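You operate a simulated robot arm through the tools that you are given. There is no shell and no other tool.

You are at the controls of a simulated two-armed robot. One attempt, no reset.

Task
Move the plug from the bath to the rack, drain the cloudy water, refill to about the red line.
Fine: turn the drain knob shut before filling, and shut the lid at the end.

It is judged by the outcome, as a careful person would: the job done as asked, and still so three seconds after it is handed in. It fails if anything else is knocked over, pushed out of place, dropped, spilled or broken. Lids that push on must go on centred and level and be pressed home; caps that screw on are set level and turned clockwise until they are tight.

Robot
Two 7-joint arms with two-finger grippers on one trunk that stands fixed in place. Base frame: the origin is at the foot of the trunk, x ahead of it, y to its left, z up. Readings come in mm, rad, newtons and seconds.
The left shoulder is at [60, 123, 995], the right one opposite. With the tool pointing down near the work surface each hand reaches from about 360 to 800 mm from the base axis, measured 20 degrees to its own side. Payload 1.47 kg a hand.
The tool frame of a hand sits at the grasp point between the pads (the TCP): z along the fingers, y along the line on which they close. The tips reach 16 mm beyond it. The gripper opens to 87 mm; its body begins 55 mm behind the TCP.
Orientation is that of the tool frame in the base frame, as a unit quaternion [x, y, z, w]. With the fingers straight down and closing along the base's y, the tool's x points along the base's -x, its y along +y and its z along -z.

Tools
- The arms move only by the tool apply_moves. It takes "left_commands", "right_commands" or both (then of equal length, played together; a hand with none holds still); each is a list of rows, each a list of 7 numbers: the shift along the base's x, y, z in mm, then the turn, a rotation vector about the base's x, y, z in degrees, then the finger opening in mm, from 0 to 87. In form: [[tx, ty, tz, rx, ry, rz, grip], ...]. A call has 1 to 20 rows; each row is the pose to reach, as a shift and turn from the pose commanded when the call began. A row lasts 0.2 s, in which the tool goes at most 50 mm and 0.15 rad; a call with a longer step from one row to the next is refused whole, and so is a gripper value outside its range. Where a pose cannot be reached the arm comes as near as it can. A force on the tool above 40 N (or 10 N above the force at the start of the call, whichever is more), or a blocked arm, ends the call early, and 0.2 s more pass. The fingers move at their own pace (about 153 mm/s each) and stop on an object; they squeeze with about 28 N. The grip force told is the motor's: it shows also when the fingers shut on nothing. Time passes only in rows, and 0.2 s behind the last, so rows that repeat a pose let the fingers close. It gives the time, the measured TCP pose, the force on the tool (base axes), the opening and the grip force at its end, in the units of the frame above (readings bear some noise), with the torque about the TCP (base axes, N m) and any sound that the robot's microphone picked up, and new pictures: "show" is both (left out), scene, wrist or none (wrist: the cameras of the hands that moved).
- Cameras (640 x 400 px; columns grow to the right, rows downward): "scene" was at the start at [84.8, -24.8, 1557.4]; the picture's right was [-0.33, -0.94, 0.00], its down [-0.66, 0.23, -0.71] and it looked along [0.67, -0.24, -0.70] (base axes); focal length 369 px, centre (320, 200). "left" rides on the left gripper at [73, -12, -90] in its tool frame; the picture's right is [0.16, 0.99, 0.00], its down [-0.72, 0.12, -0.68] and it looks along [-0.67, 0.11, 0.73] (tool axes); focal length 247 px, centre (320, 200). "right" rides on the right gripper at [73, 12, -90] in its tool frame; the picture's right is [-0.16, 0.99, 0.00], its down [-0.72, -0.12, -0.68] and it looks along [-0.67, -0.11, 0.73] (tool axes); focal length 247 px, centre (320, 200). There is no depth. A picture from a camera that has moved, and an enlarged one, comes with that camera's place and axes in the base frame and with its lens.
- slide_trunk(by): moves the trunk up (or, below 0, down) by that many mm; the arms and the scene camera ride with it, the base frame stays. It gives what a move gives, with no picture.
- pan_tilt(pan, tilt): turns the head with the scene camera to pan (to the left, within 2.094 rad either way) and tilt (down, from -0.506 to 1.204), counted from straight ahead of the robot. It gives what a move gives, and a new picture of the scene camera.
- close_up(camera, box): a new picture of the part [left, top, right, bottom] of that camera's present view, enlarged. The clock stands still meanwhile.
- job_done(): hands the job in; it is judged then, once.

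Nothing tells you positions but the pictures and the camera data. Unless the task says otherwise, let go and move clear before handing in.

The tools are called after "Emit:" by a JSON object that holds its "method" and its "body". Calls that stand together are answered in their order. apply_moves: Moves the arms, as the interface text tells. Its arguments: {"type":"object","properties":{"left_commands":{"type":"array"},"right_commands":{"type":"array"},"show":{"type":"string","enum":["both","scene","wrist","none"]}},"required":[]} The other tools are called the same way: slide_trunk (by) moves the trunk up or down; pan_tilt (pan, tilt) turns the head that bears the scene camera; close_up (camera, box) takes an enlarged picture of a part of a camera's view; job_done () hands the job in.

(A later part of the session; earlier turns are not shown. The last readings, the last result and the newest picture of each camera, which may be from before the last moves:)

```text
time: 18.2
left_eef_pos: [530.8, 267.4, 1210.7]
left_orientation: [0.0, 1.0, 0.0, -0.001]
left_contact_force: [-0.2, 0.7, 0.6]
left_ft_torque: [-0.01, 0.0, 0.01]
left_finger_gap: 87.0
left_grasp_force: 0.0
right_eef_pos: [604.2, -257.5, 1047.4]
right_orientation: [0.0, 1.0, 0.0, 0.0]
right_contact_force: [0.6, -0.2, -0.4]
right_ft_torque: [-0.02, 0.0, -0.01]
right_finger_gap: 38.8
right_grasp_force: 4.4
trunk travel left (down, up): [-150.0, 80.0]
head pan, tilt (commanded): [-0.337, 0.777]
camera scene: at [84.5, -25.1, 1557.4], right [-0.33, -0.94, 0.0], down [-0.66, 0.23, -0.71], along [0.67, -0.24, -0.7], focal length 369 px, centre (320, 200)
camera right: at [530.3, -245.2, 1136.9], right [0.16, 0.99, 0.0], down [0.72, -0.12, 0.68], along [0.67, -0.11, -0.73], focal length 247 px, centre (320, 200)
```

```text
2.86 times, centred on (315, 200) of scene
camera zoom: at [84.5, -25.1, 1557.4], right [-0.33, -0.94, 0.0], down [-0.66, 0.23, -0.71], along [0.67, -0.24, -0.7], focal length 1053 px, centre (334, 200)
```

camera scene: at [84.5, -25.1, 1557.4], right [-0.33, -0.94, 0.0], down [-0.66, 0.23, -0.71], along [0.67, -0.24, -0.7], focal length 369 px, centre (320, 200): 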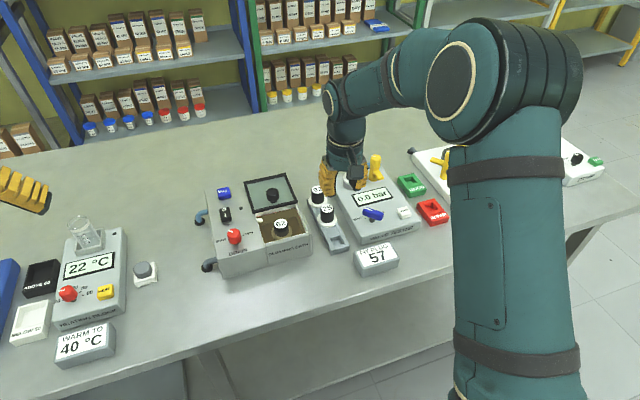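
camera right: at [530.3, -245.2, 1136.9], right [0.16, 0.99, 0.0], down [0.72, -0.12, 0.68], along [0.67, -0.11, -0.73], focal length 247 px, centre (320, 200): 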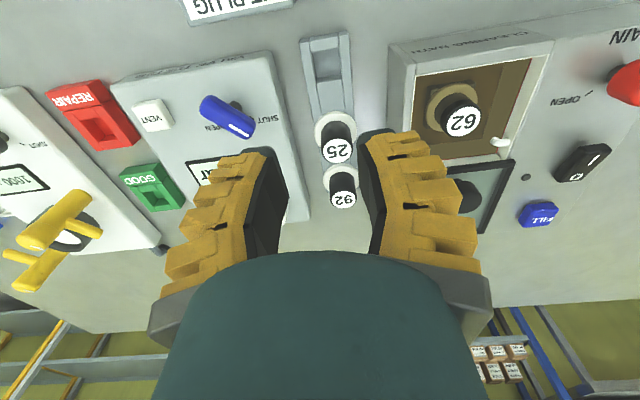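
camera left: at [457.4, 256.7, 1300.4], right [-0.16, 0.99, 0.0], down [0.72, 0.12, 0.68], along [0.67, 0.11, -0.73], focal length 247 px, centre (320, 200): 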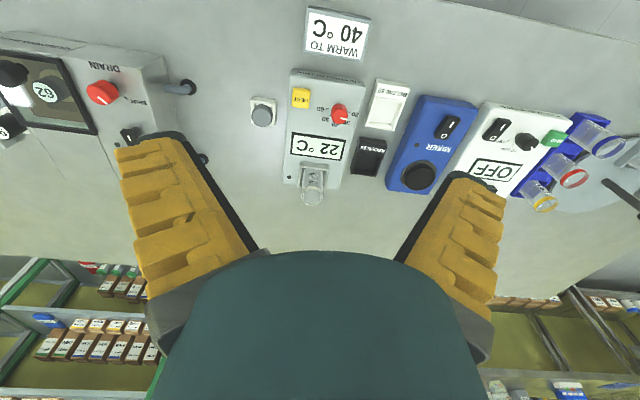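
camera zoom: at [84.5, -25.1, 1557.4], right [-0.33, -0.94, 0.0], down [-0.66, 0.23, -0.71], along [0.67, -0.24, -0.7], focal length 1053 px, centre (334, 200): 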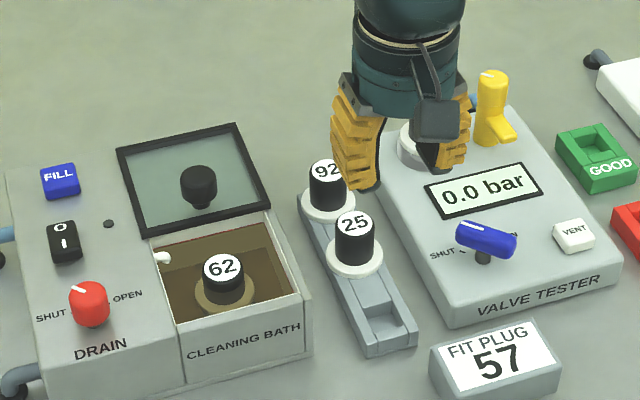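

Measured from these views, the bath opening is only about 93 × 95 mm, so the fingers (each ~28 mm thick) will fit only on the diagonal. The lid front also still overhangs the back of the opening a little, so I'll first see if it slides back further.

Emit:
{"method": "apply_moves", "body": {"right_commands": [[30, 35, 0, 0, 0, 0, 45], [60, 70, 0, 0, 0, 0, 45], [90, 100, 0, 0, 0, 0, 45], [116, 127, -10, 0, 0, 0, 45], [116, 127, -40, 0, 0, 0, 45], [116, 127, -70, 0, 0, 0, 45], [116, 127, -88, 0, 0, 0, 45], [116, 127, -89, 0, 0, 0, 15], [116, 127, -89, 0, 0, 0, 15], [116, 127, -89, 0, 0, 0, 15]]}}

```text
time: 20.4
left_eef_pos: [530.2, 268.4, 1209.9]
left_orientation: [0.001, 1.0, 0.0, 0.0]
left_contact_force: [-0.8, -0.3, 0.5]
left_ft_torque: [-0.01, 0.0, 0.0]
left_finger_gap: 86.6
left_grasp_force: 0.0
right_eef_pos: [719.5, -130.4, 958.2]
right_orientation: [0.0, 1.0, -0.001, 0.001]
right_contact_force: [1.6, 4.1, 3.2]
right_ft_torque: [0.02, -0.52, 0.03]
right_finger_gap: 21.6
right_grasp_force: 28.9
trunk travel left (down, up): [-150.0, 80.0]
head pan, tilt (commanded): [-0.337, 0.777]
camera scene: at [84.4, -24.3, 1557.4], right [-0.33, -0.94, 0.0], down [-0.66, 0.23, -0.71], along [0.67, -0.24, -0.7], focal length 369 px, centre (320, 200)
camera right: at [645.0, -117.6, 1047.4], right [0.16, 0.99, 0.0], down [0.72, -0.12, 0.68], along [0.67, -0.11, -0.73], focal length 247 px, centre (320, 200)
```

scene: 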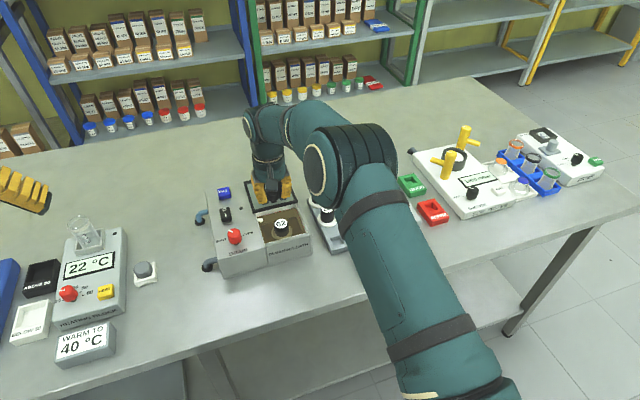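
right: 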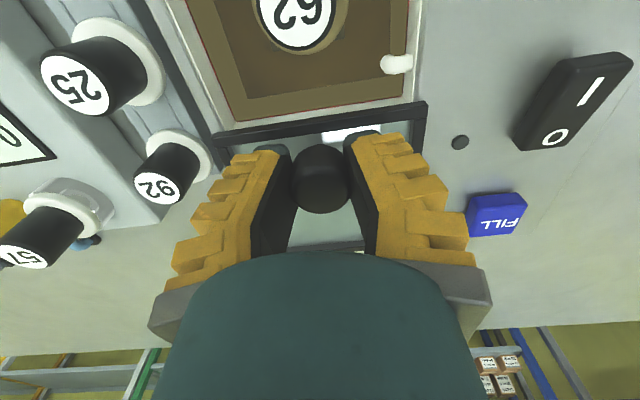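

Gripped the lid knob again; now I'll ease it back in small steps and watch for resistance.

Emit:
{"method": "apply_moves", "body": {"right_commands": [[2, 0, 0, 0, 0, 0, 15], [4, 0, 0, 0, 0, 0, 15], [6, 0, 0, 0, 0, 0, 15], [8, 0, 0, 0, 0, 0, 15], [8, 0, 0, 0, 0, 0, 15]], "show": "wrist"}}

Emit:
{"method": "close_up", "body": {"camera": "right", "box": [160, 0, 480, 200]}}

```text
time: 21.6
left_eef_pos: [528.4, 267.4, 1211.0]
left_orientation: [0.0, 1.0, 0.001, 0.001]
left_contact_force: [0.6, -0.8, 0.3]
left_ft_torque: [0.0, 0.05, 0.01]
left_finger_gap: 87.1
left_grasp_force: 0.1
right_eef_pos: [727.9, -130.9, 958.1]
right_orientation: [0.001, 1.0, 0.0, 0.0]
right_contact_force: [-4.2, 4.1, 6.8]
right_ft_torque: [0.02, 0.35, 0.06]
right_finger_gap: 18.1
right_grasp_force: 30.2
trunk travel left (down, up): [-150.0, 80.0]
head pan, tilt (commanded): [-0.337, 0.777]
camera right: at [653.5, -117.5, 1047.7], right [0.16, 0.99, 0.0], down [0.72, -0.12, 0.68], along [0.67, -0.11, -0.73], focal length 247 px, centre (320, 200)
```

right: 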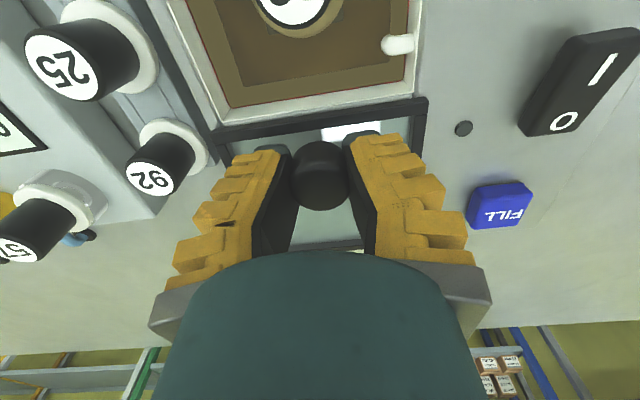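

```text
2.00 times, centred on (320, 100) of right
camera zoom: at [653.5, -117.5, 1047.7], right [0.16, 0.99, 0.0], down [0.72, -0.12, 0.68], along [0.67, -0.11, -0.73], focal length 494 px, centre (320, 400)
```

zoom: 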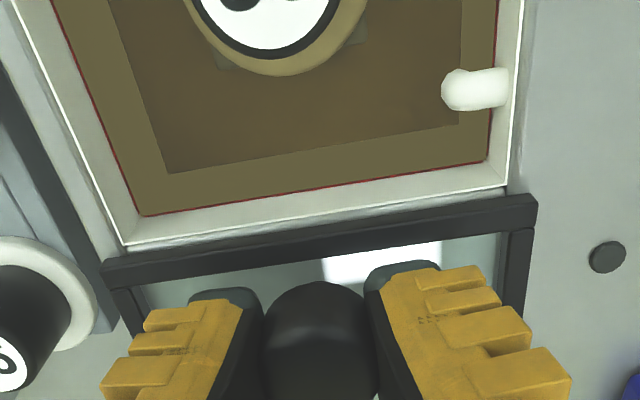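

The lid's front now sits just behind the bath's back rim, so the opening is fully clear. I'll release, rise above the plug and turn the hand 45° so the fingers lie on the diagonal, away from the fill spout.

Emit:
{"method": "apply_moves", "body": {"right_commands": [[0, 0, 0, 0, 0, 0, 45], [0, 0, 0, 0, 0, 0, 45], [0, 0, 25, 0, 0, 0, 45], [0, 0, 55, 0, 0, 0, 45], [-10, 0, 85, 0, 0, 0, 33], [-40, 0, 90, 0, 0, 8, 33], [-73, 0, 90, 0, 0, 16, 33], [-73, 0, 90, 0, 0, 24, 33], [-73, 0, 90, 0, 0, 32, 33], [-73, 0, 90, 0, 0, 40, 33], [-73, 0, 90, 0, 0, 45, 33], [-73, 0, 90, 0, 0, 45, 33]]}}

Emit:
{"method": "close_up", "body": {"camera": "right", "box": [160, 20, 480, 220]}}

Emit:
{"method": "close_up", "body": {"camera": "scene", "box": [190, 130, 360, 290]}}

```text
time: 24.2
left_eef_pos: [529.8, 267.2, 1210.2]
left_orientation: [-0.001, 1.0, 0.0, 0.0]
left_contact_force: [-0.6, 0.1, 0.2]
left_ft_torque: [-0.01, 0.0, 0.02]
left_finger_gap: 87.0
left_grasp_force: 0.2
right_eef_pos: [655.7, -131.0, 1048.8]
right_orientation: [-0.383, 0.924, 0.0, 0.0]
right_contact_force: [-0.6, 0.6, 1.4]
right_ft_torque: [-0.01, 0.02, -0.01]
right_finger_gap: 38.8
right_grasp_force: 4.5
trunk travel left (down, up): [-150.0, 80.0]
head pan, tilt (commanded): [-0.337, 0.777]
camera scene: at [85.0, -24.8, 1557.3], right [-0.33, -0.94, 0.0], down [-0.66, 0.23, -0.71], along [0.67, -0.24, -0.7], focal length 369 px, centre (320, 200)
camera right: at [595.3, -173.0, 1137.4], right [-0.59, 0.81, 0.0], down [0.59, 0.43, 0.68], along [0.55, 0.4, -0.73], focal length 247 px, centre (320, 200)
```

scene: 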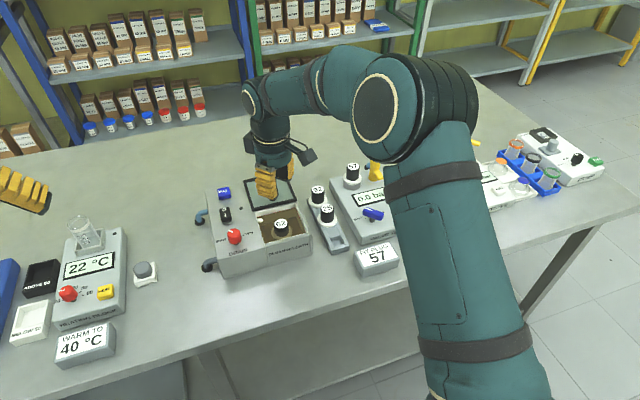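
right: 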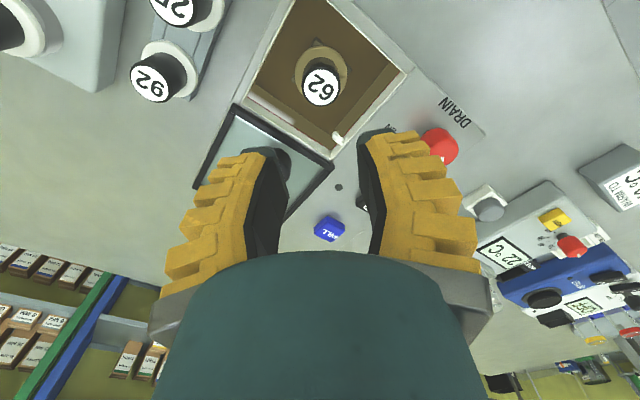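

```text
2.00 times, centred on (320, 120) of right
camera zoom: at [595.3, -173.0, 1137.4], right [-0.59, 0.81, 0.0], down [0.59, 0.43, 0.68], along [0.55, 0.4, -0.73], focal length 494 px, centre (320, 360)
```

zoom: 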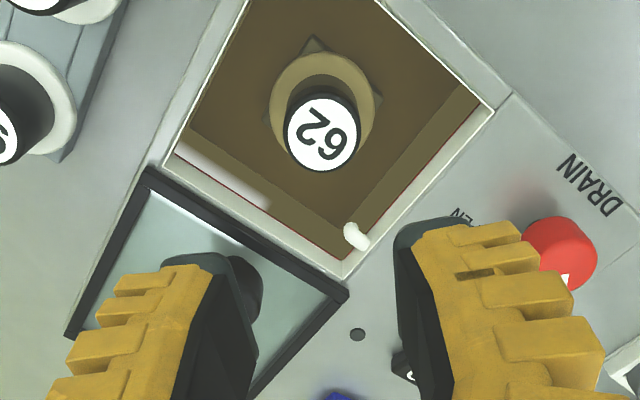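

```text
2.50 times, centred on (275, 210) of scene
camera zoom: at [85.0, -24.8, 1557.3], right [-0.33, -0.94, 0.0], down [-0.66, 0.23, -0.71], along [0.67, -0.24, -0.7], focal length 922 px, centre (432, 175)
```

zoom: 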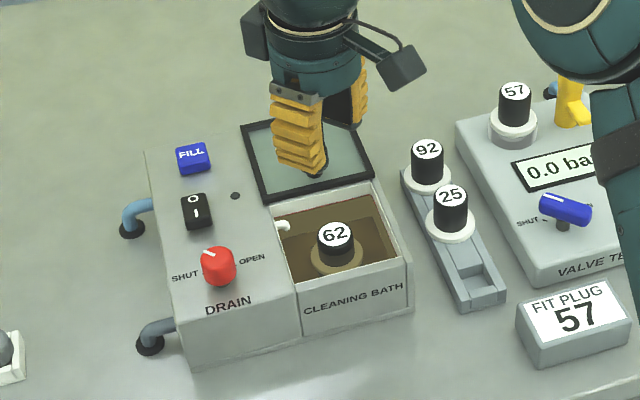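

Emit:
{"method": "close_up", "body": {"camera": "scene", "box": [245, 125, 305, 205]}}

Emit:
{"method": "close_up", "body": {"camera": "right", "box": [180, 100, 480, 280]}}

```text
5.00 times, centred on (275, 165) of scene
camera zoom: at [85.0, -24.8, 1557.3], right [-0.33, -0.94, 0.0], down [-0.66, 0.23, -0.71], along [0.67, -0.24, -0.7], focal length 1843 px, centre (545, 375)
```

zoom: 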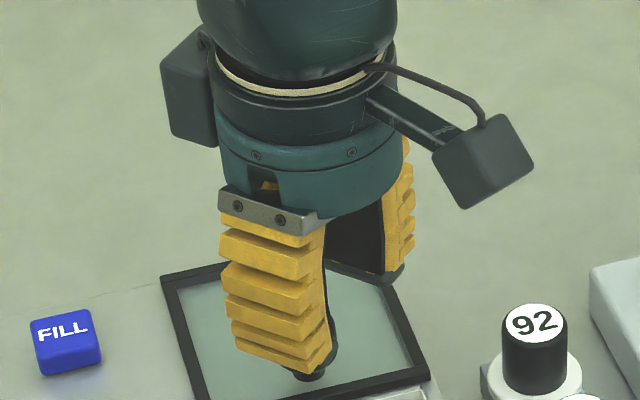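

```text
2.13 times, centred on (330, 190) of right
camera zoom: at [595.3, -173.0, 1137.4], right [-0.59, 0.81, 0.0], down [0.59, 0.43, 0.68], along [0.55, 0.4, -0.73], focal length 527 px, centre (299, 221)
```

zoom: 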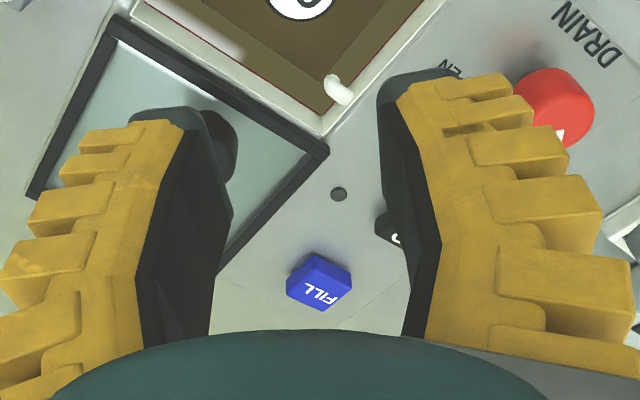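

The finger covers are about 31 mm wide, so the diagonal leaves only a millimetre or two at the walls; I'll place the hand over the bath's centre with the fingers narrowed and stop just above the rim to check clearances.

Emit:
{"method": "apply_moves", "body": {"right_commands": [[-3.7, 0, -20, 0, 0, 0, 29], [-3.7, 0, -45, 0, 0, 0, 29], [-3.7, 0, -70, 0, 0, 0, 29], [-3.7, 0, -88, 0, 0, 0, 29], [-3.7, 0, -88, 0, 0, 0, 29]]}}

Emit:
{"method": "close_up", "body": {"camera": "right", "box": [160, 60, 480, 260]}}

Emit:
{"method": "close_up", "body": {"camera": "scene", "box": [230, 165, 330, 275]}}

```text
time: 25.4
left_eef_pos: [529.6, 268.0, 1209.7]
left_orientation: [0.001, 1.0, 0.0, 0.0]
left_contact_force: [-0.3, 0.4, 0.5]
left_ft_torque: [0.0, 0.01, 0.02]
left_finger_gap: 86.8
left_grasp_force: 0.0
right_eef_pos: [651.4, -130.2, 960.0]
right_orientation: [-0.382, 0.924, 0.0, -0.001]
right_contact_force: [0.0, -0.4, 0.7]
right_ft_torque: [0.0, 0.03, 0.03]
right_finger_gap: 35.1
right_grasp_force: 4.7
trunk travel left (down, up): [-150.0, 80.0]
head pan, tilt (commanded): [-0.337, 0.777]
camera scene: at [84.6, -24.9, 1557.4], right [-0.33, -0.94, 0.0], down [-0.66, 0.23, -0.71], along [0.67, -0.24, -0.7], focal length 369 px, centre (320, 200)
camera right: at [590.7, -172.9, 1048.8], right [-0.59, 0.81, 0.0], down [0.59, 0.43, 0.68], along [0.55, 0.4, -0.73], focal length 247 px, centre (320, 200)
```

scene: 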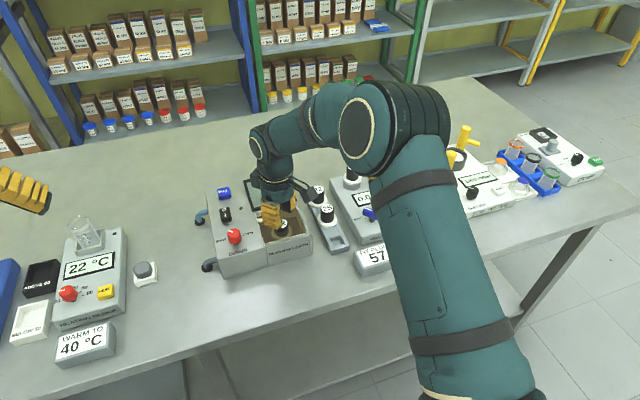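
right: 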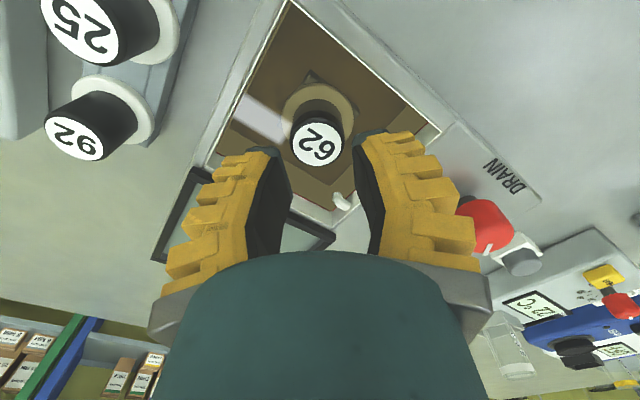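

```text
2.00 times, centred on (320, 160) of right
camera zoom: at [590.7, -172.9, 1048.8], right [-0.59, 0.81, 0.0], down [0.59, 0.43, 0.68], along [0.55, 0.4, -0.73], focal length 494 px, centre (320, 280)
```

zoom: 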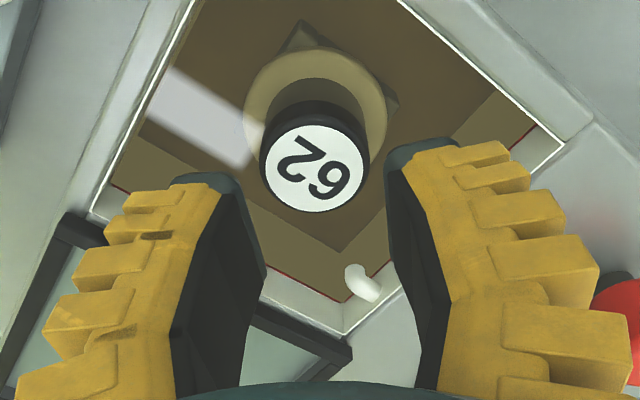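

```text
3.64 times, centred on (280, 220) of scene
camera zoom: at [84.6, -24.9, 1557.4], right [-0.33, -0.94, 0.0], down [-0.66, 0.23, -0.71], along [0.67, -0.24, -0.7], focal length 1341 px, centre (466, 127)
```

zoom: 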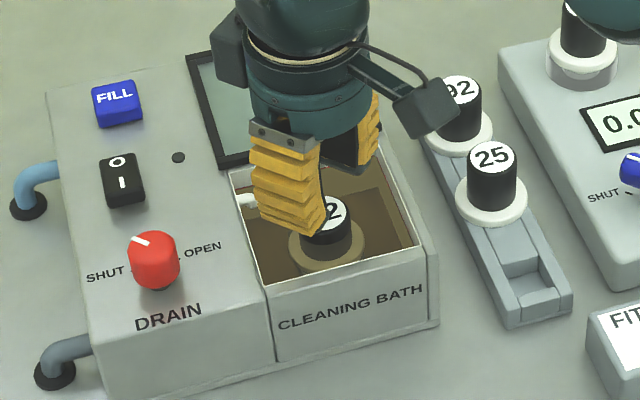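

The plug handle (≈32.5 mm) is between the fingers and off the walls. I'll go down until the narrower black tips just enter the opening and check the clearance of the wider covers at rim height.

Emit:
{"method": "apply_moves", "body": {"right_commands": [[0, 0, -5, 0, 0, 0, 28], [0, 0, -10, 0, 0, 0, 28], [0, 0, -15, 0, 0, 0, 28], [0, 0, -15, 0, 0, 0, 28]]}}

Emit:
{"method": "close_up", "body": {"camera": "right", "box": [160, 60, 480, 260]}}

Emit:
{"method": "close_up", "body": {"camera": "scene", "box": [240, 180, 320, 270]}}

```text
time: 26.4
left_eef_pos: [529.9, 267.1, 1210.8]
left_orientation: [0.0, 1.0, -0.001, 0.0]
left_contact_force: [-0.3, 0.2, -0.2]
left_ft_torque: [0.0, 0.0, 0.01]
left_finger_gap: 86.8
left_grasp_force: 0.1
right_eef_pos: [652.8, -132.0, 944.6]
right_orientation: [-0.382, 0.924, 0.0, 0.0]
right_contact_force: [-0.5, -0.7, -0.7]
right_ft_torque: [0.0, -0.02, 0.02]
right_finger_gap: 34.0
right_grasp_force: 4.2
trunk travel left (down, up): [-150.0, 80.0]
head pan, tilt (commanded): [-0.337, 0.777]
camera scene: at [84.8, -24.8, 1557.4], right [-0.33, -0.94, 0.0], down [-0.66, 0.23, -0.71], along [0.67, -0.24, -0.7], focal length 369 px, centre (320, 200)
camera right: at [591.2, -174.2, 1033.6], right [-0.59, 0.81, 0.0], down [0.59, 0.43, 0.68], along [0.55, 0.4, -0.73], focal length 247 px, centre (320, 200)
```

scene: 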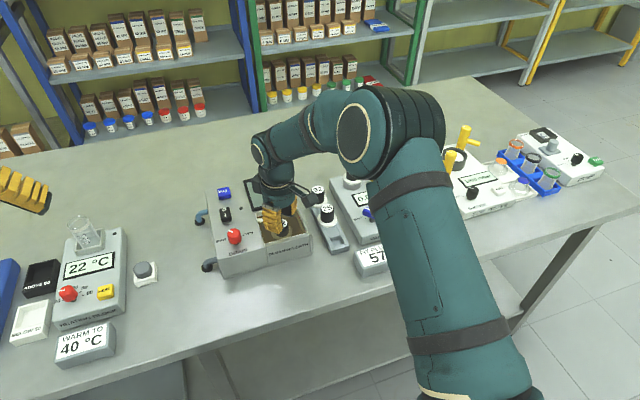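
right: 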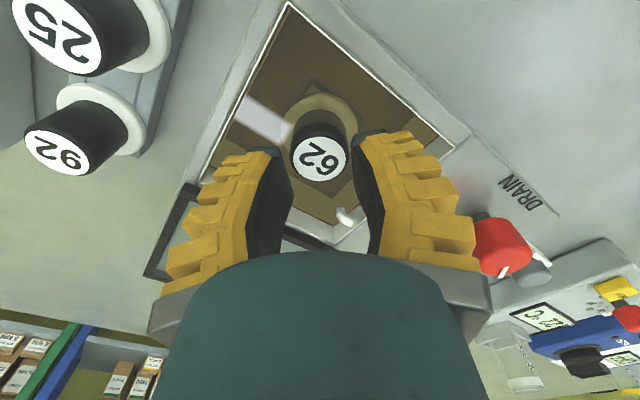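

```text
2.00 times, centred on (320, 160) of right
camera zoom: at [591.2, -174.2, 1033.6], right [-0.59, 0.81, 0.0], down [0.59, 0.43, 0.68], along [0.55, 0.4, -0.73], focal length 494 px, centre (320, 280)
```

zoom: 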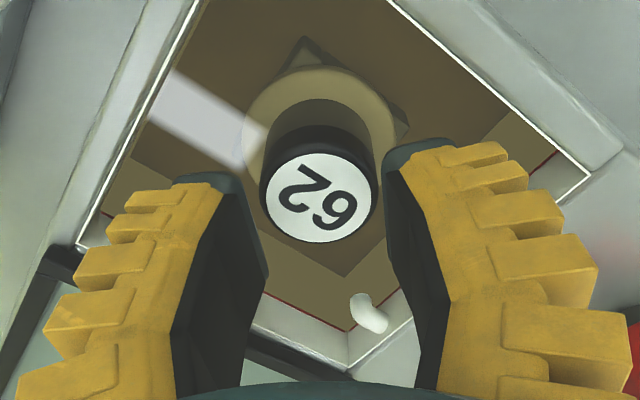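

```text
4.44 times, centred on (280, 225) of scene
camera zoom: at [84.8, -24.8, 1557.4], right [-0.33, -0.94, 0.0], down [-0.66, 0.23, -0.71], along [0.67, -0.24, -0.7], focal length 1638 px, centre (498, 89)
```

zoom: 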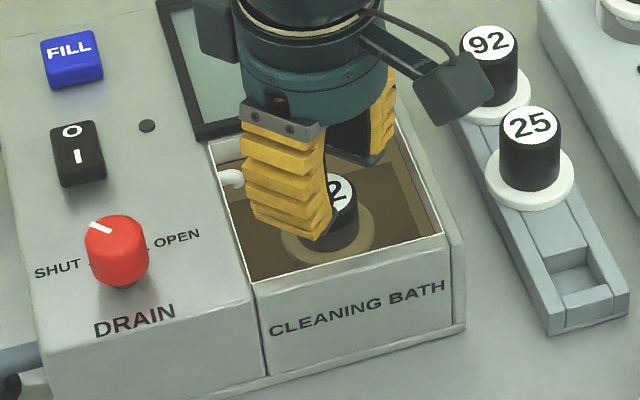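

Cross-checking the views puts the rim nearer z ≈ 927 and the opening at about 97 mm, giving some 3–4 mm clearance all round. I'll lower in small stages, checking force each time.

Emit:
{"method": "apply_moves", "body": {"right_commands": [[0, 0.5, -3, 0, 0, 0, 28], [0, 0.5, -6, 0, 0, 0, 28], [0, 0.5, -9, 0, 0, 0, 28], [0, 0.5, -12, 0, 0, 0, 28], [0, 0.5, -12, 0, 0, 0, 28]], "show": "wrist"}}

Emit:
{"method": "close_up", "body": {"camera": "right", "box": [160, 60, 480, 260]}}

Emit:
{"method": "close_up", "body": {"camera": "scene", "box": [240, 180, 320, 270]}}

```text
time: 27.6
left_eef_pos: [529.7, 267.1, 1209.7]
left_orientation: [0.0, 1.0, 0.0, 0.0]
left_contact_force: [1.2, 0.0, 0.2]
left_ft_torque: [0.0, 0.03, -0.02]
left_finger_gap: 87.1
left_grasp_force: 0.1
right_eef_pos: [652.8, -131.1, 932.6]
right_orientation: [-0.382, 0.924, 0.0, 0.0]
right_contact_force: [-0.3, 0.2, 0.2]
right_ft_torque: [-0.01, -0.01, 0.01]
right_finger_gap: 34.3
right_grasp_force: 4.2
trunk travel left (down, up): [-150.0, 80.0]
head pan, tilt (commanded): [-0.337, 0.777]
camera right: at [591.6, -173.3, 1021.4], right [-0.59, 0.81, 0.0], down [0.59, 0.43, 0.68], along [0.55, 0.4, -0.73], focal length 247 px, centre (320, 200)
```

right: 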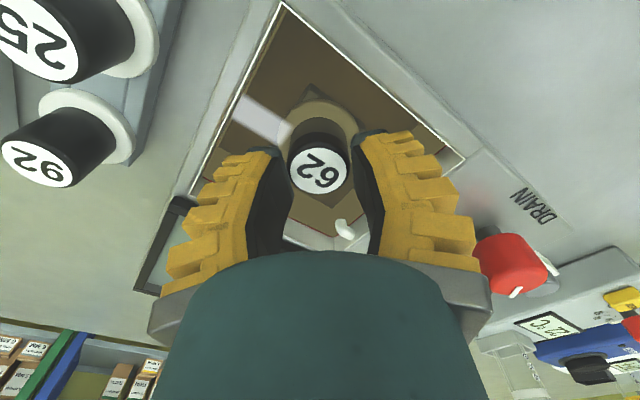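

```text
2.00 times, centred on (320, 160) of right
camera zoom: at [591.6, -173.3, 1021.4], right [-0.59, 0.81, 0.0], down [0.59, 0.43, 0.68], along [0.55, 0.4, -0.73], focal length 494 px, centre (320, 280)
```

zoom: 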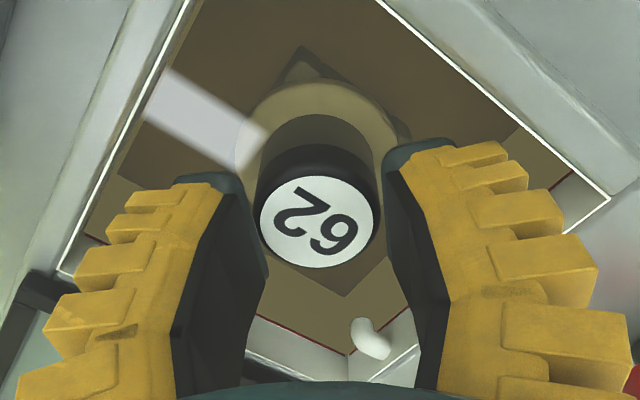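

```text
4.44 times, centred on (280, 225) of scene
camera zoom: at [84.8, -24.8, 1557.4], right [-0.33, -0.94, 0.0], down [-0.66, 0.23, -0.71], along [0.67, -0.24, -0.7], focal length 1638 px, centre (498, 89)
```

zoom: 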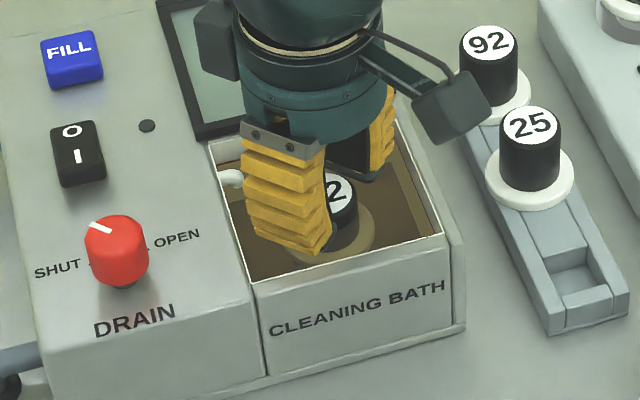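

No contact and the handle fits between the pads. Continuing down in two stages.

Emit:
{"method": "apply_moves", "body": {"right_commands": [[0.5, 0, -2, 0, 0, 0, 28], [0.5, 0, -4, 0, 0, 0, 28], [0.5, 0, -6, 0, 0, 0, 28], [0.5, 0, -8, 0, 0, 0, 28], [0.5, 0, -10, 0, 0, 0, 28], [0.5, 0, -10, 0, 0, 0, 28]], "show": "wrist"}}

Emit:
{"method": "close_up", "body": {"camera": "right", "box": [160, 60, 480, 260]}}

```text
time: 29.0
left_eef_pos: [529.8, 268.1, 1210.1]
left_orientation: [0.0, 1.0, 0.0, 0.0]
left_contact_force: [-0.2, -0.5, 0.0]
left_ft_torque: [0.03, -0.04, -0.01]
left_finger_gap: 87.1
left_grasp_force: 0.0
right_eef_pos: [652.0, -130.6, 922.4]
right_orientation: [-0.383, 0.924, 0.0, 0.0]
right_contact_force: [0.4, -0.4, -0.2]
right_ft_torque: [-0.02, 0.02, -0.01]
right_finger_gap: 34.2
right_grasp_force: 4.4
trunk travel left (down, up): [-150.0, 80.0]
head pan, tilt (commanded): [-0.337, 0.777]
camera right: at [592.1, -172.9, 1011.5], right [-0.59, 0.81, 0.0], down [0.59, 0.43, 0.68], along [0.55, 0.4, -0.73], focal length 247 px, centre (320, 200)
```

right: 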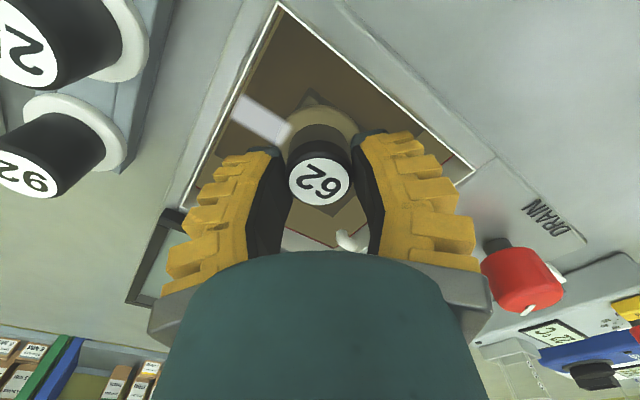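

```text
2.00 times, centred on (320, 160) of right
camera zoom: at [592.1, -172.9, 1011.5], right [-0.59, 0.81, 0.0], down [0.59, 0.43, 0.68], along [0.55, 0.4, -0.73], focal length 494 px, centre (320, 280)
```

zoom: 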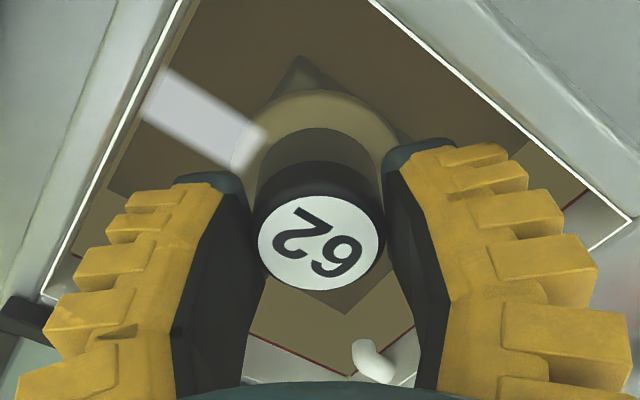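

Emit:
{"method": "apply_moves", "body": {"right_commands": [[0, 0, -2, 0, 0, 0, 28], [0, 0, -4, 0, 0, 0, 28], [0, 0, -6, 0, 0, 0, 28], [0, 0, -8, 0, 0, 0, 28], [0, 0, -9, 0, 0, 0, 28], [0, 0, -9, 0, 0, 0, 28]], "show": "wrist"}}

Emit:
{"method": "close_up", "body": {"camera": "right", "box": [160, 60, 480, 260]}}

Emit:
{"method": "close_up", "body": {"camera": "scene", "box": [240, 180, 320, 270]}}

```text
time: 30.4
left_eef_pos: [529.7, 267.7, 1210.3]
left_orientation: [-0.001, 1.0, 0.0, 0.0]
left_contact_force: [-0.4, 0.1, 0.2]
left_ft_torque: [-0.01, -0.01, -0.03]
left_finger_gap: 87.1
left_grasp_force: 0.1
right_eef_pos: [652.0, -131.1, 912.9]
right_orientation: [-0.383, 0.924, -0.001, 0.001]
right_contact_force: [0.0, 0.3, 0.6]
right_ft_torque: [0.01, 0.03, 0.0]
right_finger_gap: 34.0
right_grasp_force: 4.7
trunk travel left (down, up): [-150.0, 80.0]
head pan, tilt (commanded): [-0.337, 0.777]
camera right: at [591.4, -173.3, 1003.1], right [-0.59, 0.81, 0.0], down [0.59, 0.43, 0.68], along [0.55, 0.4, -0.73], focal length 247 px, centre (320, 200)
```

right: 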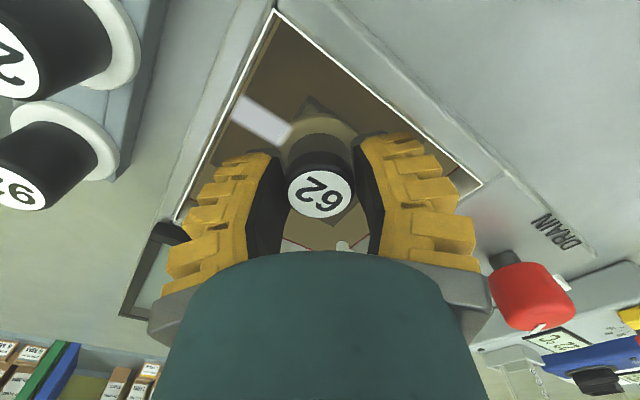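

```text
2.00 times, centred on (320, 160) of right
camera zoom: at [591.4, -173.3, 1003.1], right [-0.59, 0.81, 0.0], down [0.59, 0.43, 0.68], along [0.55, 0.4, -0.73], focal length 494 px, centre (320, 280)
```

zoom: 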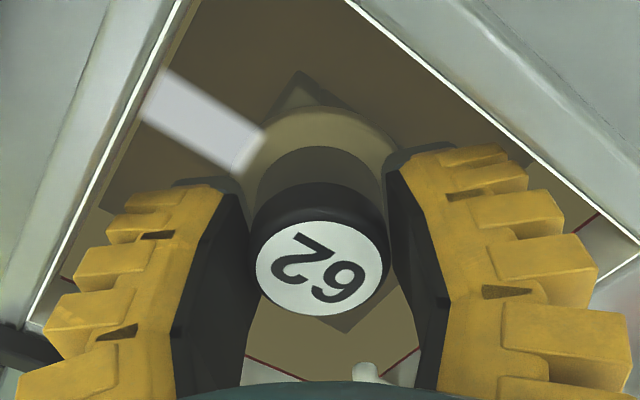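

```text
4.44 times, centred on (280, 225) of scene
camera zoom: at [84.8, -24.8, 1557.4], right [-0.33, -0.94, 0.0], down [-0.66, 0.23, -0.71], along [0.67, -0.24, -0.7], focal length 1638 px, centre (498, 89)
```

zoom: 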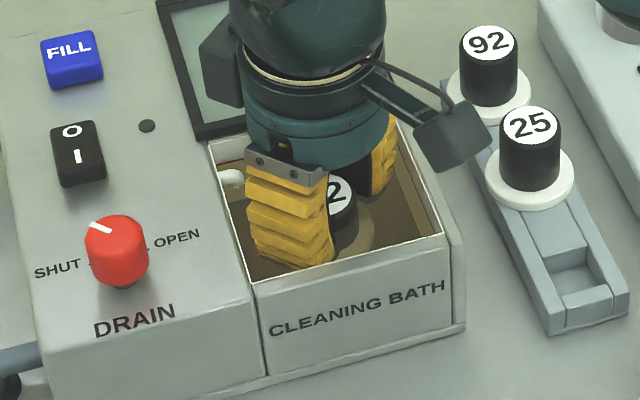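

The fingers straddle the handle with no contact. Closing on the plug.

Emit:
{"method": "apply_moves", "body": {"right_commands": [[0, 0, 0, 0, 0, 0, 22], [0, 0, 0, 0, 0, 0, 15], [0, 0, 0, 0, 0, 0, 10], [0, 0, 0, 0, 0, 0, 10], [0, 0, 0, 0, 0, 0, 10]], "show": "wrist"}}

Emit:
{"method": "close_up", "body": {"camera": "right", "box": [160, 60, 480, 260]}}

```text
time: 31.6
left_eef_pos: [529.1, 267.4, 1210.2]
left_orientation: [-0.001, 1.0, 0.0, 0.0]
left_contact_force: [-0.2, 0.1, 1.1]
left_ft_torque: [0.04, -0.02, -0.01]
left_finger_gap: 87.1
left_grasp_force: 0.0
right_eef_pos: [651.7, -130.4, 914.7]
right_orientation: [-0.383, 0.924, 0.0, 0.002]
right_contact_force: [3.0, 0.5, 10.1]
right_ft_torque: [0.14, -0.12, -0.06]
right_finger_gap: 26.1
right_grasp_force: 27.7
trunk travel left (down, up): [-150.0, 80.0]
head pan, tilt (commanded): [-0.337, 0.777]
camera right: at [591.3, -173.1, 1003.9], right [-0.59, 0.81, 0.0], down [0.59, 0.43, 0.68], along [0.55, 0.4, -0.73], focal length 247 px, centre (320, 200)
```

right: 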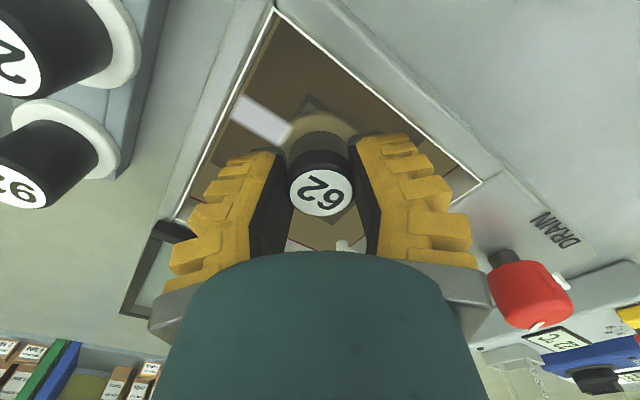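

```text
2.00 times, centred on (320, 160) of right
camera zoom: at [591.3, -173.1, 1003.9], right [-0.59, 0.81, 0.0], down [0.59, 0.43, 0.68], along [0.55, 0.4, -0.73], focal length 494 px, centre (320, 280)
```

zoom: 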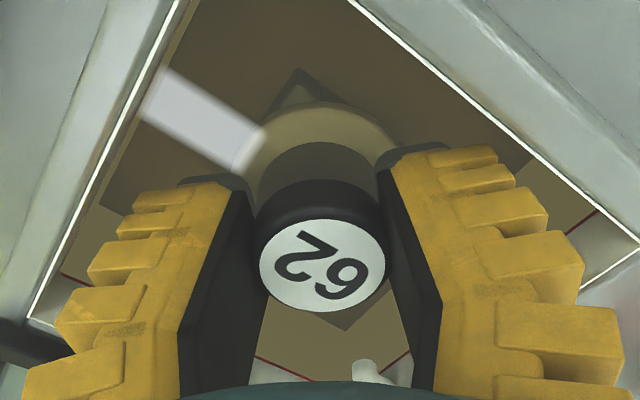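

Gripped. Lifting slowly, straight up.

Emit:
{"method": "apply_moves", "body": {"right_commands": [[0, 0, 2, 0, 0, 0, 10], [0, 0, 5, 0, 0, 0, 10], [0, 0, 8, 0, 0, 0, 10], [0, 0, 11, 0, 0, 0, 10], [0, 0, 15, 0, 0, 0, 10], [0, 0, 15, 0, 0, 0, 10]], "show": "wrist"}}

Emit:
{"method": "close_up", "body": {"camera": "right", "box": [160, 60, 480, 260]}}

```text
time: 33.0
left_eef_pos: [529.2, 267.1, 1211.2]
left_orientation: [0.0, 1.0, 0.0, 0.0]
left_contact_force: [-0.1, -0.3, 1.2]
left_ft_torque: [0.02, -0.01, -0.01]
left_finger_gap: 87.4
left_grasp_force: 0.1
right_eef_pos: [651.9, -129.4, 930.0]
right_orientation: [-0.382, 0.924, 0.0, 0.001]
right_contact_force: [0.1, 0.5, 8.8]
right_ft_torque: [-0.01, -0.02, 0.02]
right_finger_gap: 14.9
right_grasp_force: 2.7
trunk travel left (down, up): [-150.0, 80.0]
head pan, tilt (commanded): [-0.337, 0.777]
camera right: at [591.5, -172.3, 1019.4], right [-0.59, 0.81, 0.0], down [0.59, 0.43, 0.68], along [0.55, 0.4, -0.73], focal length 247 px, centre (320, 200)
```

right: 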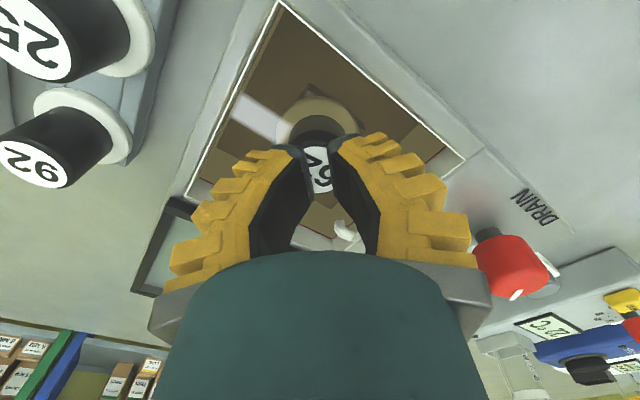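

```text
2.00 times, centred on (320, 160) of right
camera zoom: at [591.5, -172.3, 1019.4], right [-0.59, 0.81, 0.0], down [0.59, 0.43, 0.68], along [0.55, 0.4, -0.73], focal length 494 px, centre (320, 280)
```

zoom: 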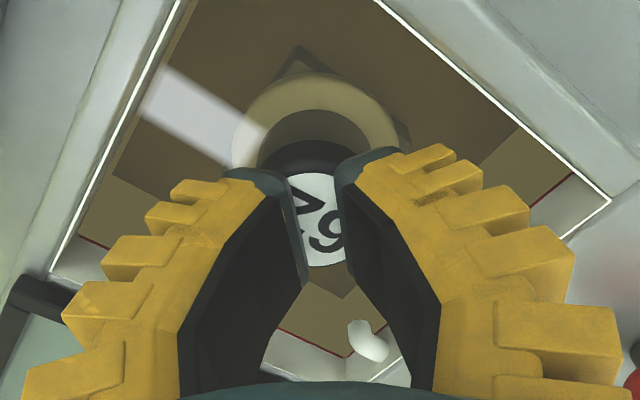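

The pads slid up off the handle; the plug hasn't moved. I'll raise clear and study the finger pads' shape at this opening before trying again.

Emit:
{"method": "apply_moves", "body": {"right_commands": [[0, 0, 10, 0, 0, 0, 10], [0, 0, 30, 0, 0, 0, 10], [0, 0, 60, 0, 0, -5, 10], [0, 0, 90, 0, 0, -13, 15], [0, 0, 120, 0, 0, -21, 20], [0, 0, 130, 0, 0, -29, 22], [0, 0, 130, 0, 0, -37, 22], [0, 0, 130, 0, 0, -45, 22], [0, 0, 130, 0, 0, -45, 22]]}}

Emit:
{"method": "close_up", "body": {"camera": "scene", "box": [235, 115, 315, 195]}}

Emit:
{"method": "close_up", "body": {"camera": "right", "box": [160, 90, 480, 290]}}

```text
time: 35.0
left_eef_pos: [528.5, 267.7, 1210.6]
left_orientation: [0.0, 1.0, 0.001, -0.001]
left_contact_force: [-0.1, 0.5, 0.3]
left_ft_torque: [0.01, 0.0, -0.01]
left_finger_gap: 87.1
left_grasp_force: 0.1
right_eef_pos: [651.2, -129.9, 1059.3]
right_orientation: [0.0, 1.0, 0.0, 0.0]
right_contact_force: [-0.5, -0.4, 0.7]
right_ft_torque: [0.03, -0.03, -0.01]
right_finger_gap: 28.1
right_grasp_force: 4.5
trunk travel left (down, up): [-150.0, 80.0]
head pan, tilt (commanded): [-0.337, 0.777]
camera scene: at [84.8, -24.9, 1557.3], right [-0.33, -0.94, 0.0], down [-0.66, 0.23, -0.71], along [0.67, -0.24, -0.7], focal length 369 px, centre (320, 200)
camera right: at [578.5, -117.9, 1147.8], right [0.16, 0.99, 0.0], down [0.72, -0.12, 0.68], along [0.67, -0.11, -0.73], focal length 247 px, centre (320, 200)
```

scene: 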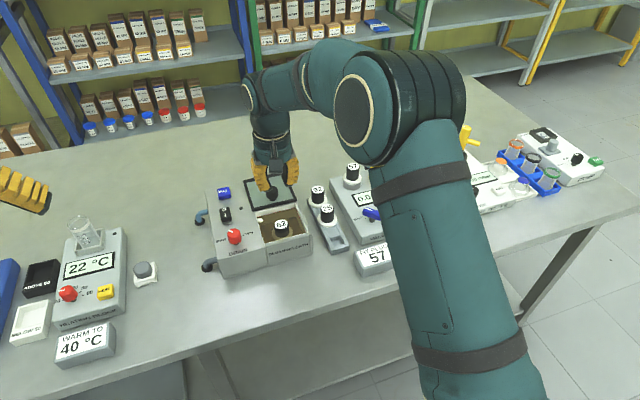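
right: 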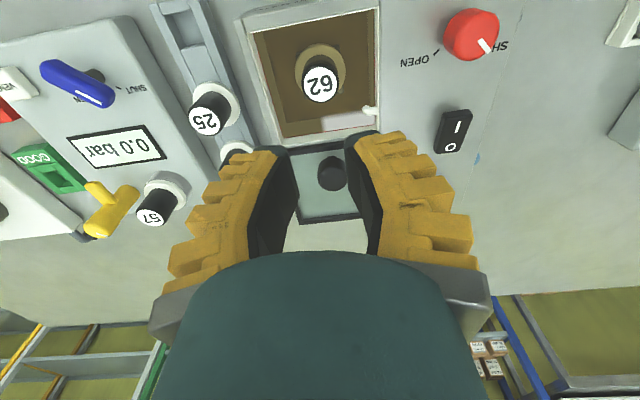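

```text
5.00 times, centred on (275, 155) of scene
camera zoom: at [84.8, -24.9, 1557.3], right [-0.33, -0.94, 0.0], down [-0.66, 0.23, -0.71], along [0.67, -0.24, -0.7], focal length 1843 px, centre (545, 425)
```

zoom: 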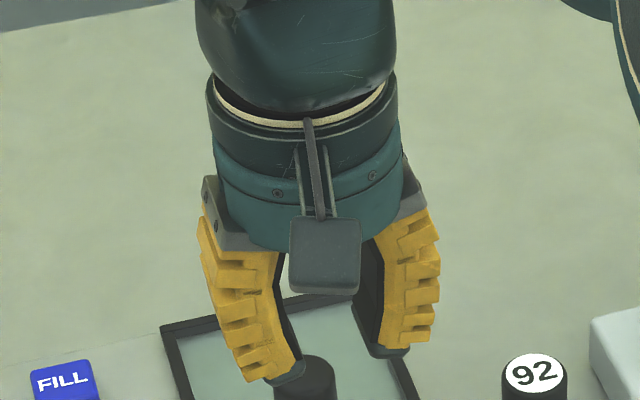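

```text
2.00 times, centred on (320, 190) of right
camera zoom: at [578.5, -117.9, 1147.8], right [0.16, 0.99, 0.0], down [0.72, -0.12, 0.68], along [0.67, -0.11, -0.73], focal length 494 px, centre (320, 220)
```

zoom: 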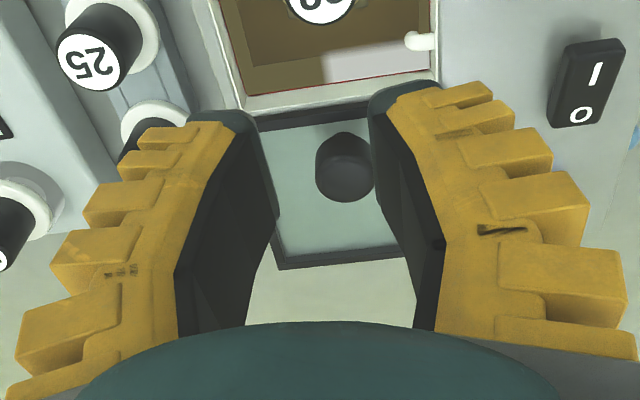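

The pads grip properly only around the TCP height and flare out toward the tips, and my first grasp held the handle by the flared tips. I'll go back in on the diagonal and take the handle deeper this time (TCP about 905).

Emit:
{"method": "apply_moves", "body": {"right_commands": [[0, 0, 0, 0, 0, 8, 30], [0, 0, 0, 0, 0, 16, 30], [0, 0, 0, 0, 0, 24, 30], [0, 0, -20, 0, 0, 32, 30], [0, 0, -50, 0, 0, 40, 30], [0, 0, -80, 0, 0, 45, 30], [0, 0, -105, 0, 0, 45, 30], [0, 0, -120, 0, 0, 45, 30], [0, 0, -127, 0, 0, 45, 30], [0, 0, -127, 0, 0, 45, 30]], "show": "wrist"}}

Emit:
{"method": "close_up", "body": {"camera": "right", "box": [160, 60, 480, 260]}}

```text
time: 37.2
left_eef_pos: [529.8, 267.1, 1210.4]
left_orientation: [0.0, 1.0, -0.001, 0.0]
left_contact_force: [0.3, 0.7, -0.6]
left_ft_torque: [0.02, 0.01, 0.02]
left_finger_gap: 87.2
left_grasp_force: 0.1
right_eef_pos: [654.4, -130.1, 930.6]
right_orientation: [-0.383, 0.924, -0.001, 0.0]
right_contact_force: [0.4, 1.5, 0.7]
right_ft_torque: [-0.02, 0.0, -0.02]
right_finger_gap: 36.1
right_grasp_force: 3.9
trunk travel left (down, up): [-150.0, 80.0]
head pan, tilt (commanded): [-0.337, 0.777]
camera right: at [593.5, -172.6, 1020.5], right [-0.59, 0.81, 0.0], down [0.59, 0.43, 0.68], along [0.55, 0.4, -0.73], focal length 247 px, centre (320, 200)
```

right: 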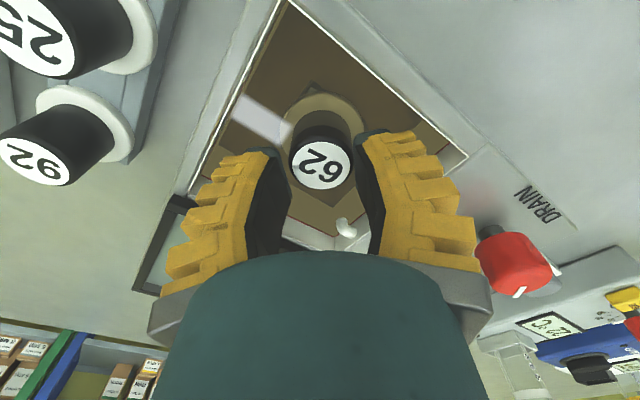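

```text
2.00 times, centred on (320, 160) of right
camera zoom: at [593.5, -172.6, 1020.5], right [-0.59, 0.81, 0.0], down [0.59, 0.43, 0.68], along [0.55, 0.4, -0.73], focal length 494 px, centre (320, 280)
```

zoom: 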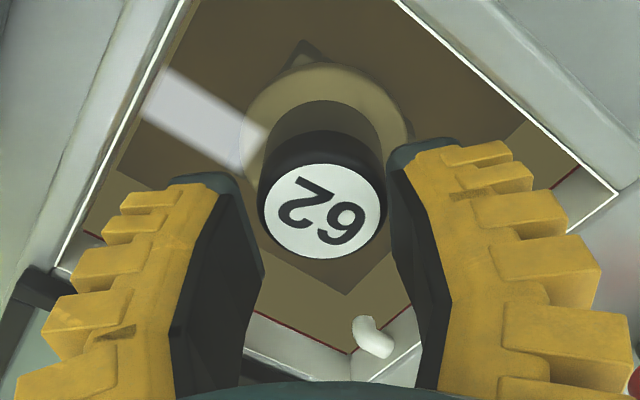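

Aligned within a millimetre or so; a small shift of −2 mm in x centres both plug and bath. Continuing down gently.

Emit:
{"method": "apply_moves", "body": {"right_commands": [[-2, 0, -1, 0, 0, 0, 30], [-2, 0, -4, 0, 0, 0, 30], [-2, 0, -7, 0, 0, 0, 30], [-2, 0, -10, 0, 0, 0, 30], [-2, 0, -13, 0, 0, 0, 30], [-2, 0, -16, 0, 0, 0, 30], [-2, 0, -16, 0, 0, 0, 30]], "show": "wrist"}}

Emit:
{"method": "close_up", "body": {"camera": "right", "box": [160, 60, 480, 260]}}

```text
time: 38.8
left_eef_pos: [528.6, 267.3, 1210.6]
left_orientation: [-0.001, 1.0, 0.0, 0.0]
left_contact_force: [-0.5, -0.7, -0.4]
left_ft_torque: [0.0, -0.04, 0.01]
left_finger_gap: 87.1
left_grasp_force: 0.0
right_eef_pos: [650.7, -131.2, 915.1]
right_orientation: [-0.384, 0.923, 0.0, 0.0]
right_contact_force: [-0.6, -0.5, -0.3]
right_ft_torque: [0.0, 0.01, -0.02]
right_finger_gap: 36.1
right_grasp_force: 4.2
trunk travel left (down, up): [-150.0, 80.0]
head pan, tilt (commanded): [-0.337, 0.777]
camera right: at [590.1, -173.5, 1004.7], right [-0.59, 0.81, 0.0], down [0.59, 0.43, 0.68], along [0.55, 0.4, -0.73], focal length 247 px, centre (320, 200)
```

right: 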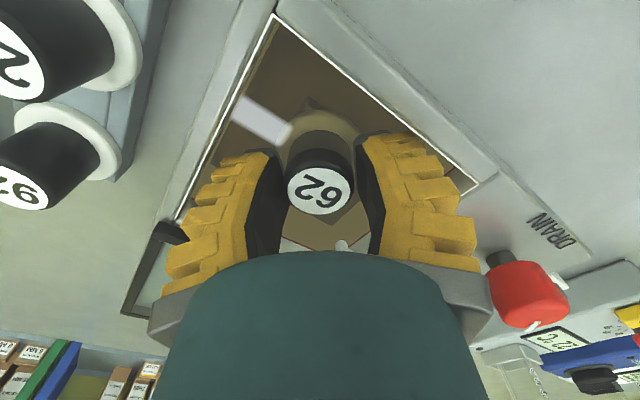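

```text
2.00 times, centred on (320, 160) of right
camera zoom: at [590.1, -173.5, 1004.7], right [-0.59, 0.81, 0.0], down [0.59, 0.43, 0.68], along [0.55, 0.4, -0.73], focal length 494 px, centre (320, 280)
```

zoom: 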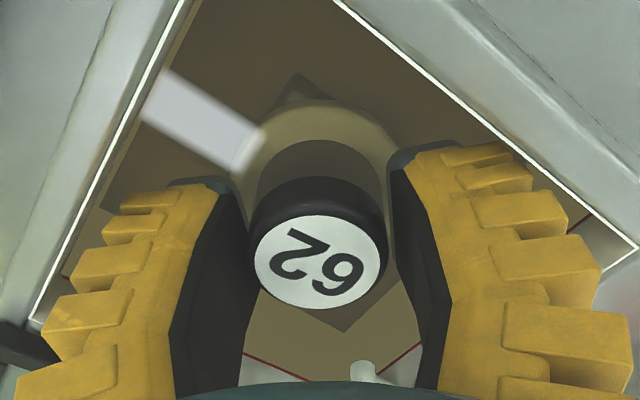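

Emit:
{"method": "apply_moves", "body": {"right_commands": [[0.5, -0.4, -2, 0, 0, 0, 30], [0.5, -0.4, -4, 0, 0, 0, 30], [0.5, -0.4, -6, 0, 0, 0, 30], [0.5, -0.4, -8, 0, 0, 0, 30], [0.5, -0.4, -10, 0, 0, 0, 30], [0.5, -0.4, -10, 0, 0, 0, 30]], "show": "wrist"}}

Emit:
{"method": "close_up", "body": {"camera": "right", "box": [160, 60, 480, 260]}}

Emit:
{"method": "close_up", "body": {"camera": "scene", "box": [240, 180, 320, 270]}}

```text
time: 40.2
left_eef_pos: [531.1, 267.2, 1210.5]
left_orientation: [0.0, 1.0, 0.0, 0.0]
left_contact_force: [-0.5, 0.3, 0.1]
left_ft_torque: [-0.02, 0.0, -0.04]
left_finger_gap: 87.1
left_grasp_force: 0.0
right_eef_pos: [651.3, -129.9, 905.6]
right_orientation: [-0.383, 0.924, 0.0, 0.0]
right_contact_force: [-0.4, 0.5, 0.5]
right_ft_torque: [-0.03, 0.03, -0.04]
right_finger_gap: 35.8
right_grasp_force: 4.2
trunk travel left (down, up): [-150.0, 80.0]
head pan, tilt (commanded): [-0.337, 0.777]
camera right: at [590.6, -173.2, 995.1], right [-0.59, 0.81, 0.0], down [0.59, 0.43, 0.68], along [0.55, 0.4, -0.73], focal length 247 px, centre (320, 200)
```

right: 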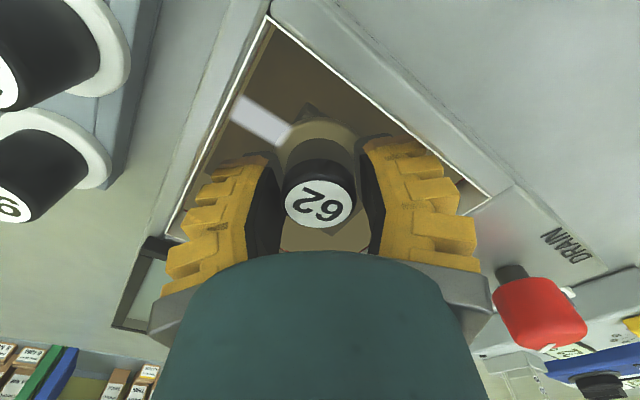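

```text
2.00 times, centred on (320, 160) of right
camera zoom: at [590.6, -173.2, 995.1], right [-0.59, 0.81, 0.0], down [0.59, 0.43, 0.68], along [0.55, 0.4, -0.73], focal length 494 px, centre (320, 280)
```

zoom: 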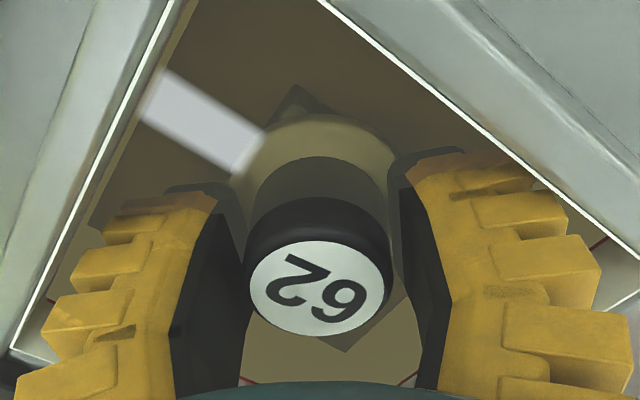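

```text
4.44 times, centred on (280, 225) of scene
camera zoom: at [84.8, -24.8, 1557.4], right [-0.33, -0.94, 0.0], down [-0.66, 0.23, -0.71], along [0.67, -0.24, -0.7], focal length 1638 px, centre (498, 89)
```

zoom: 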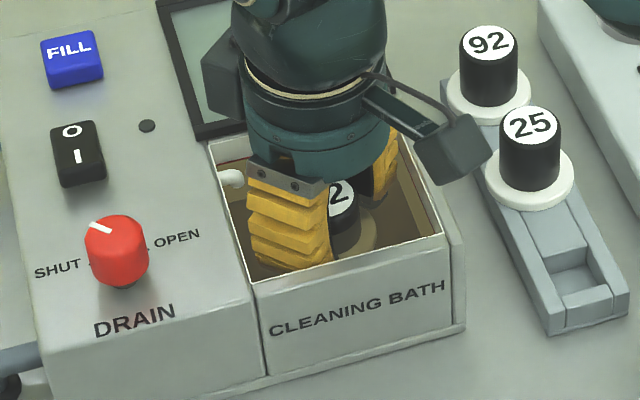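

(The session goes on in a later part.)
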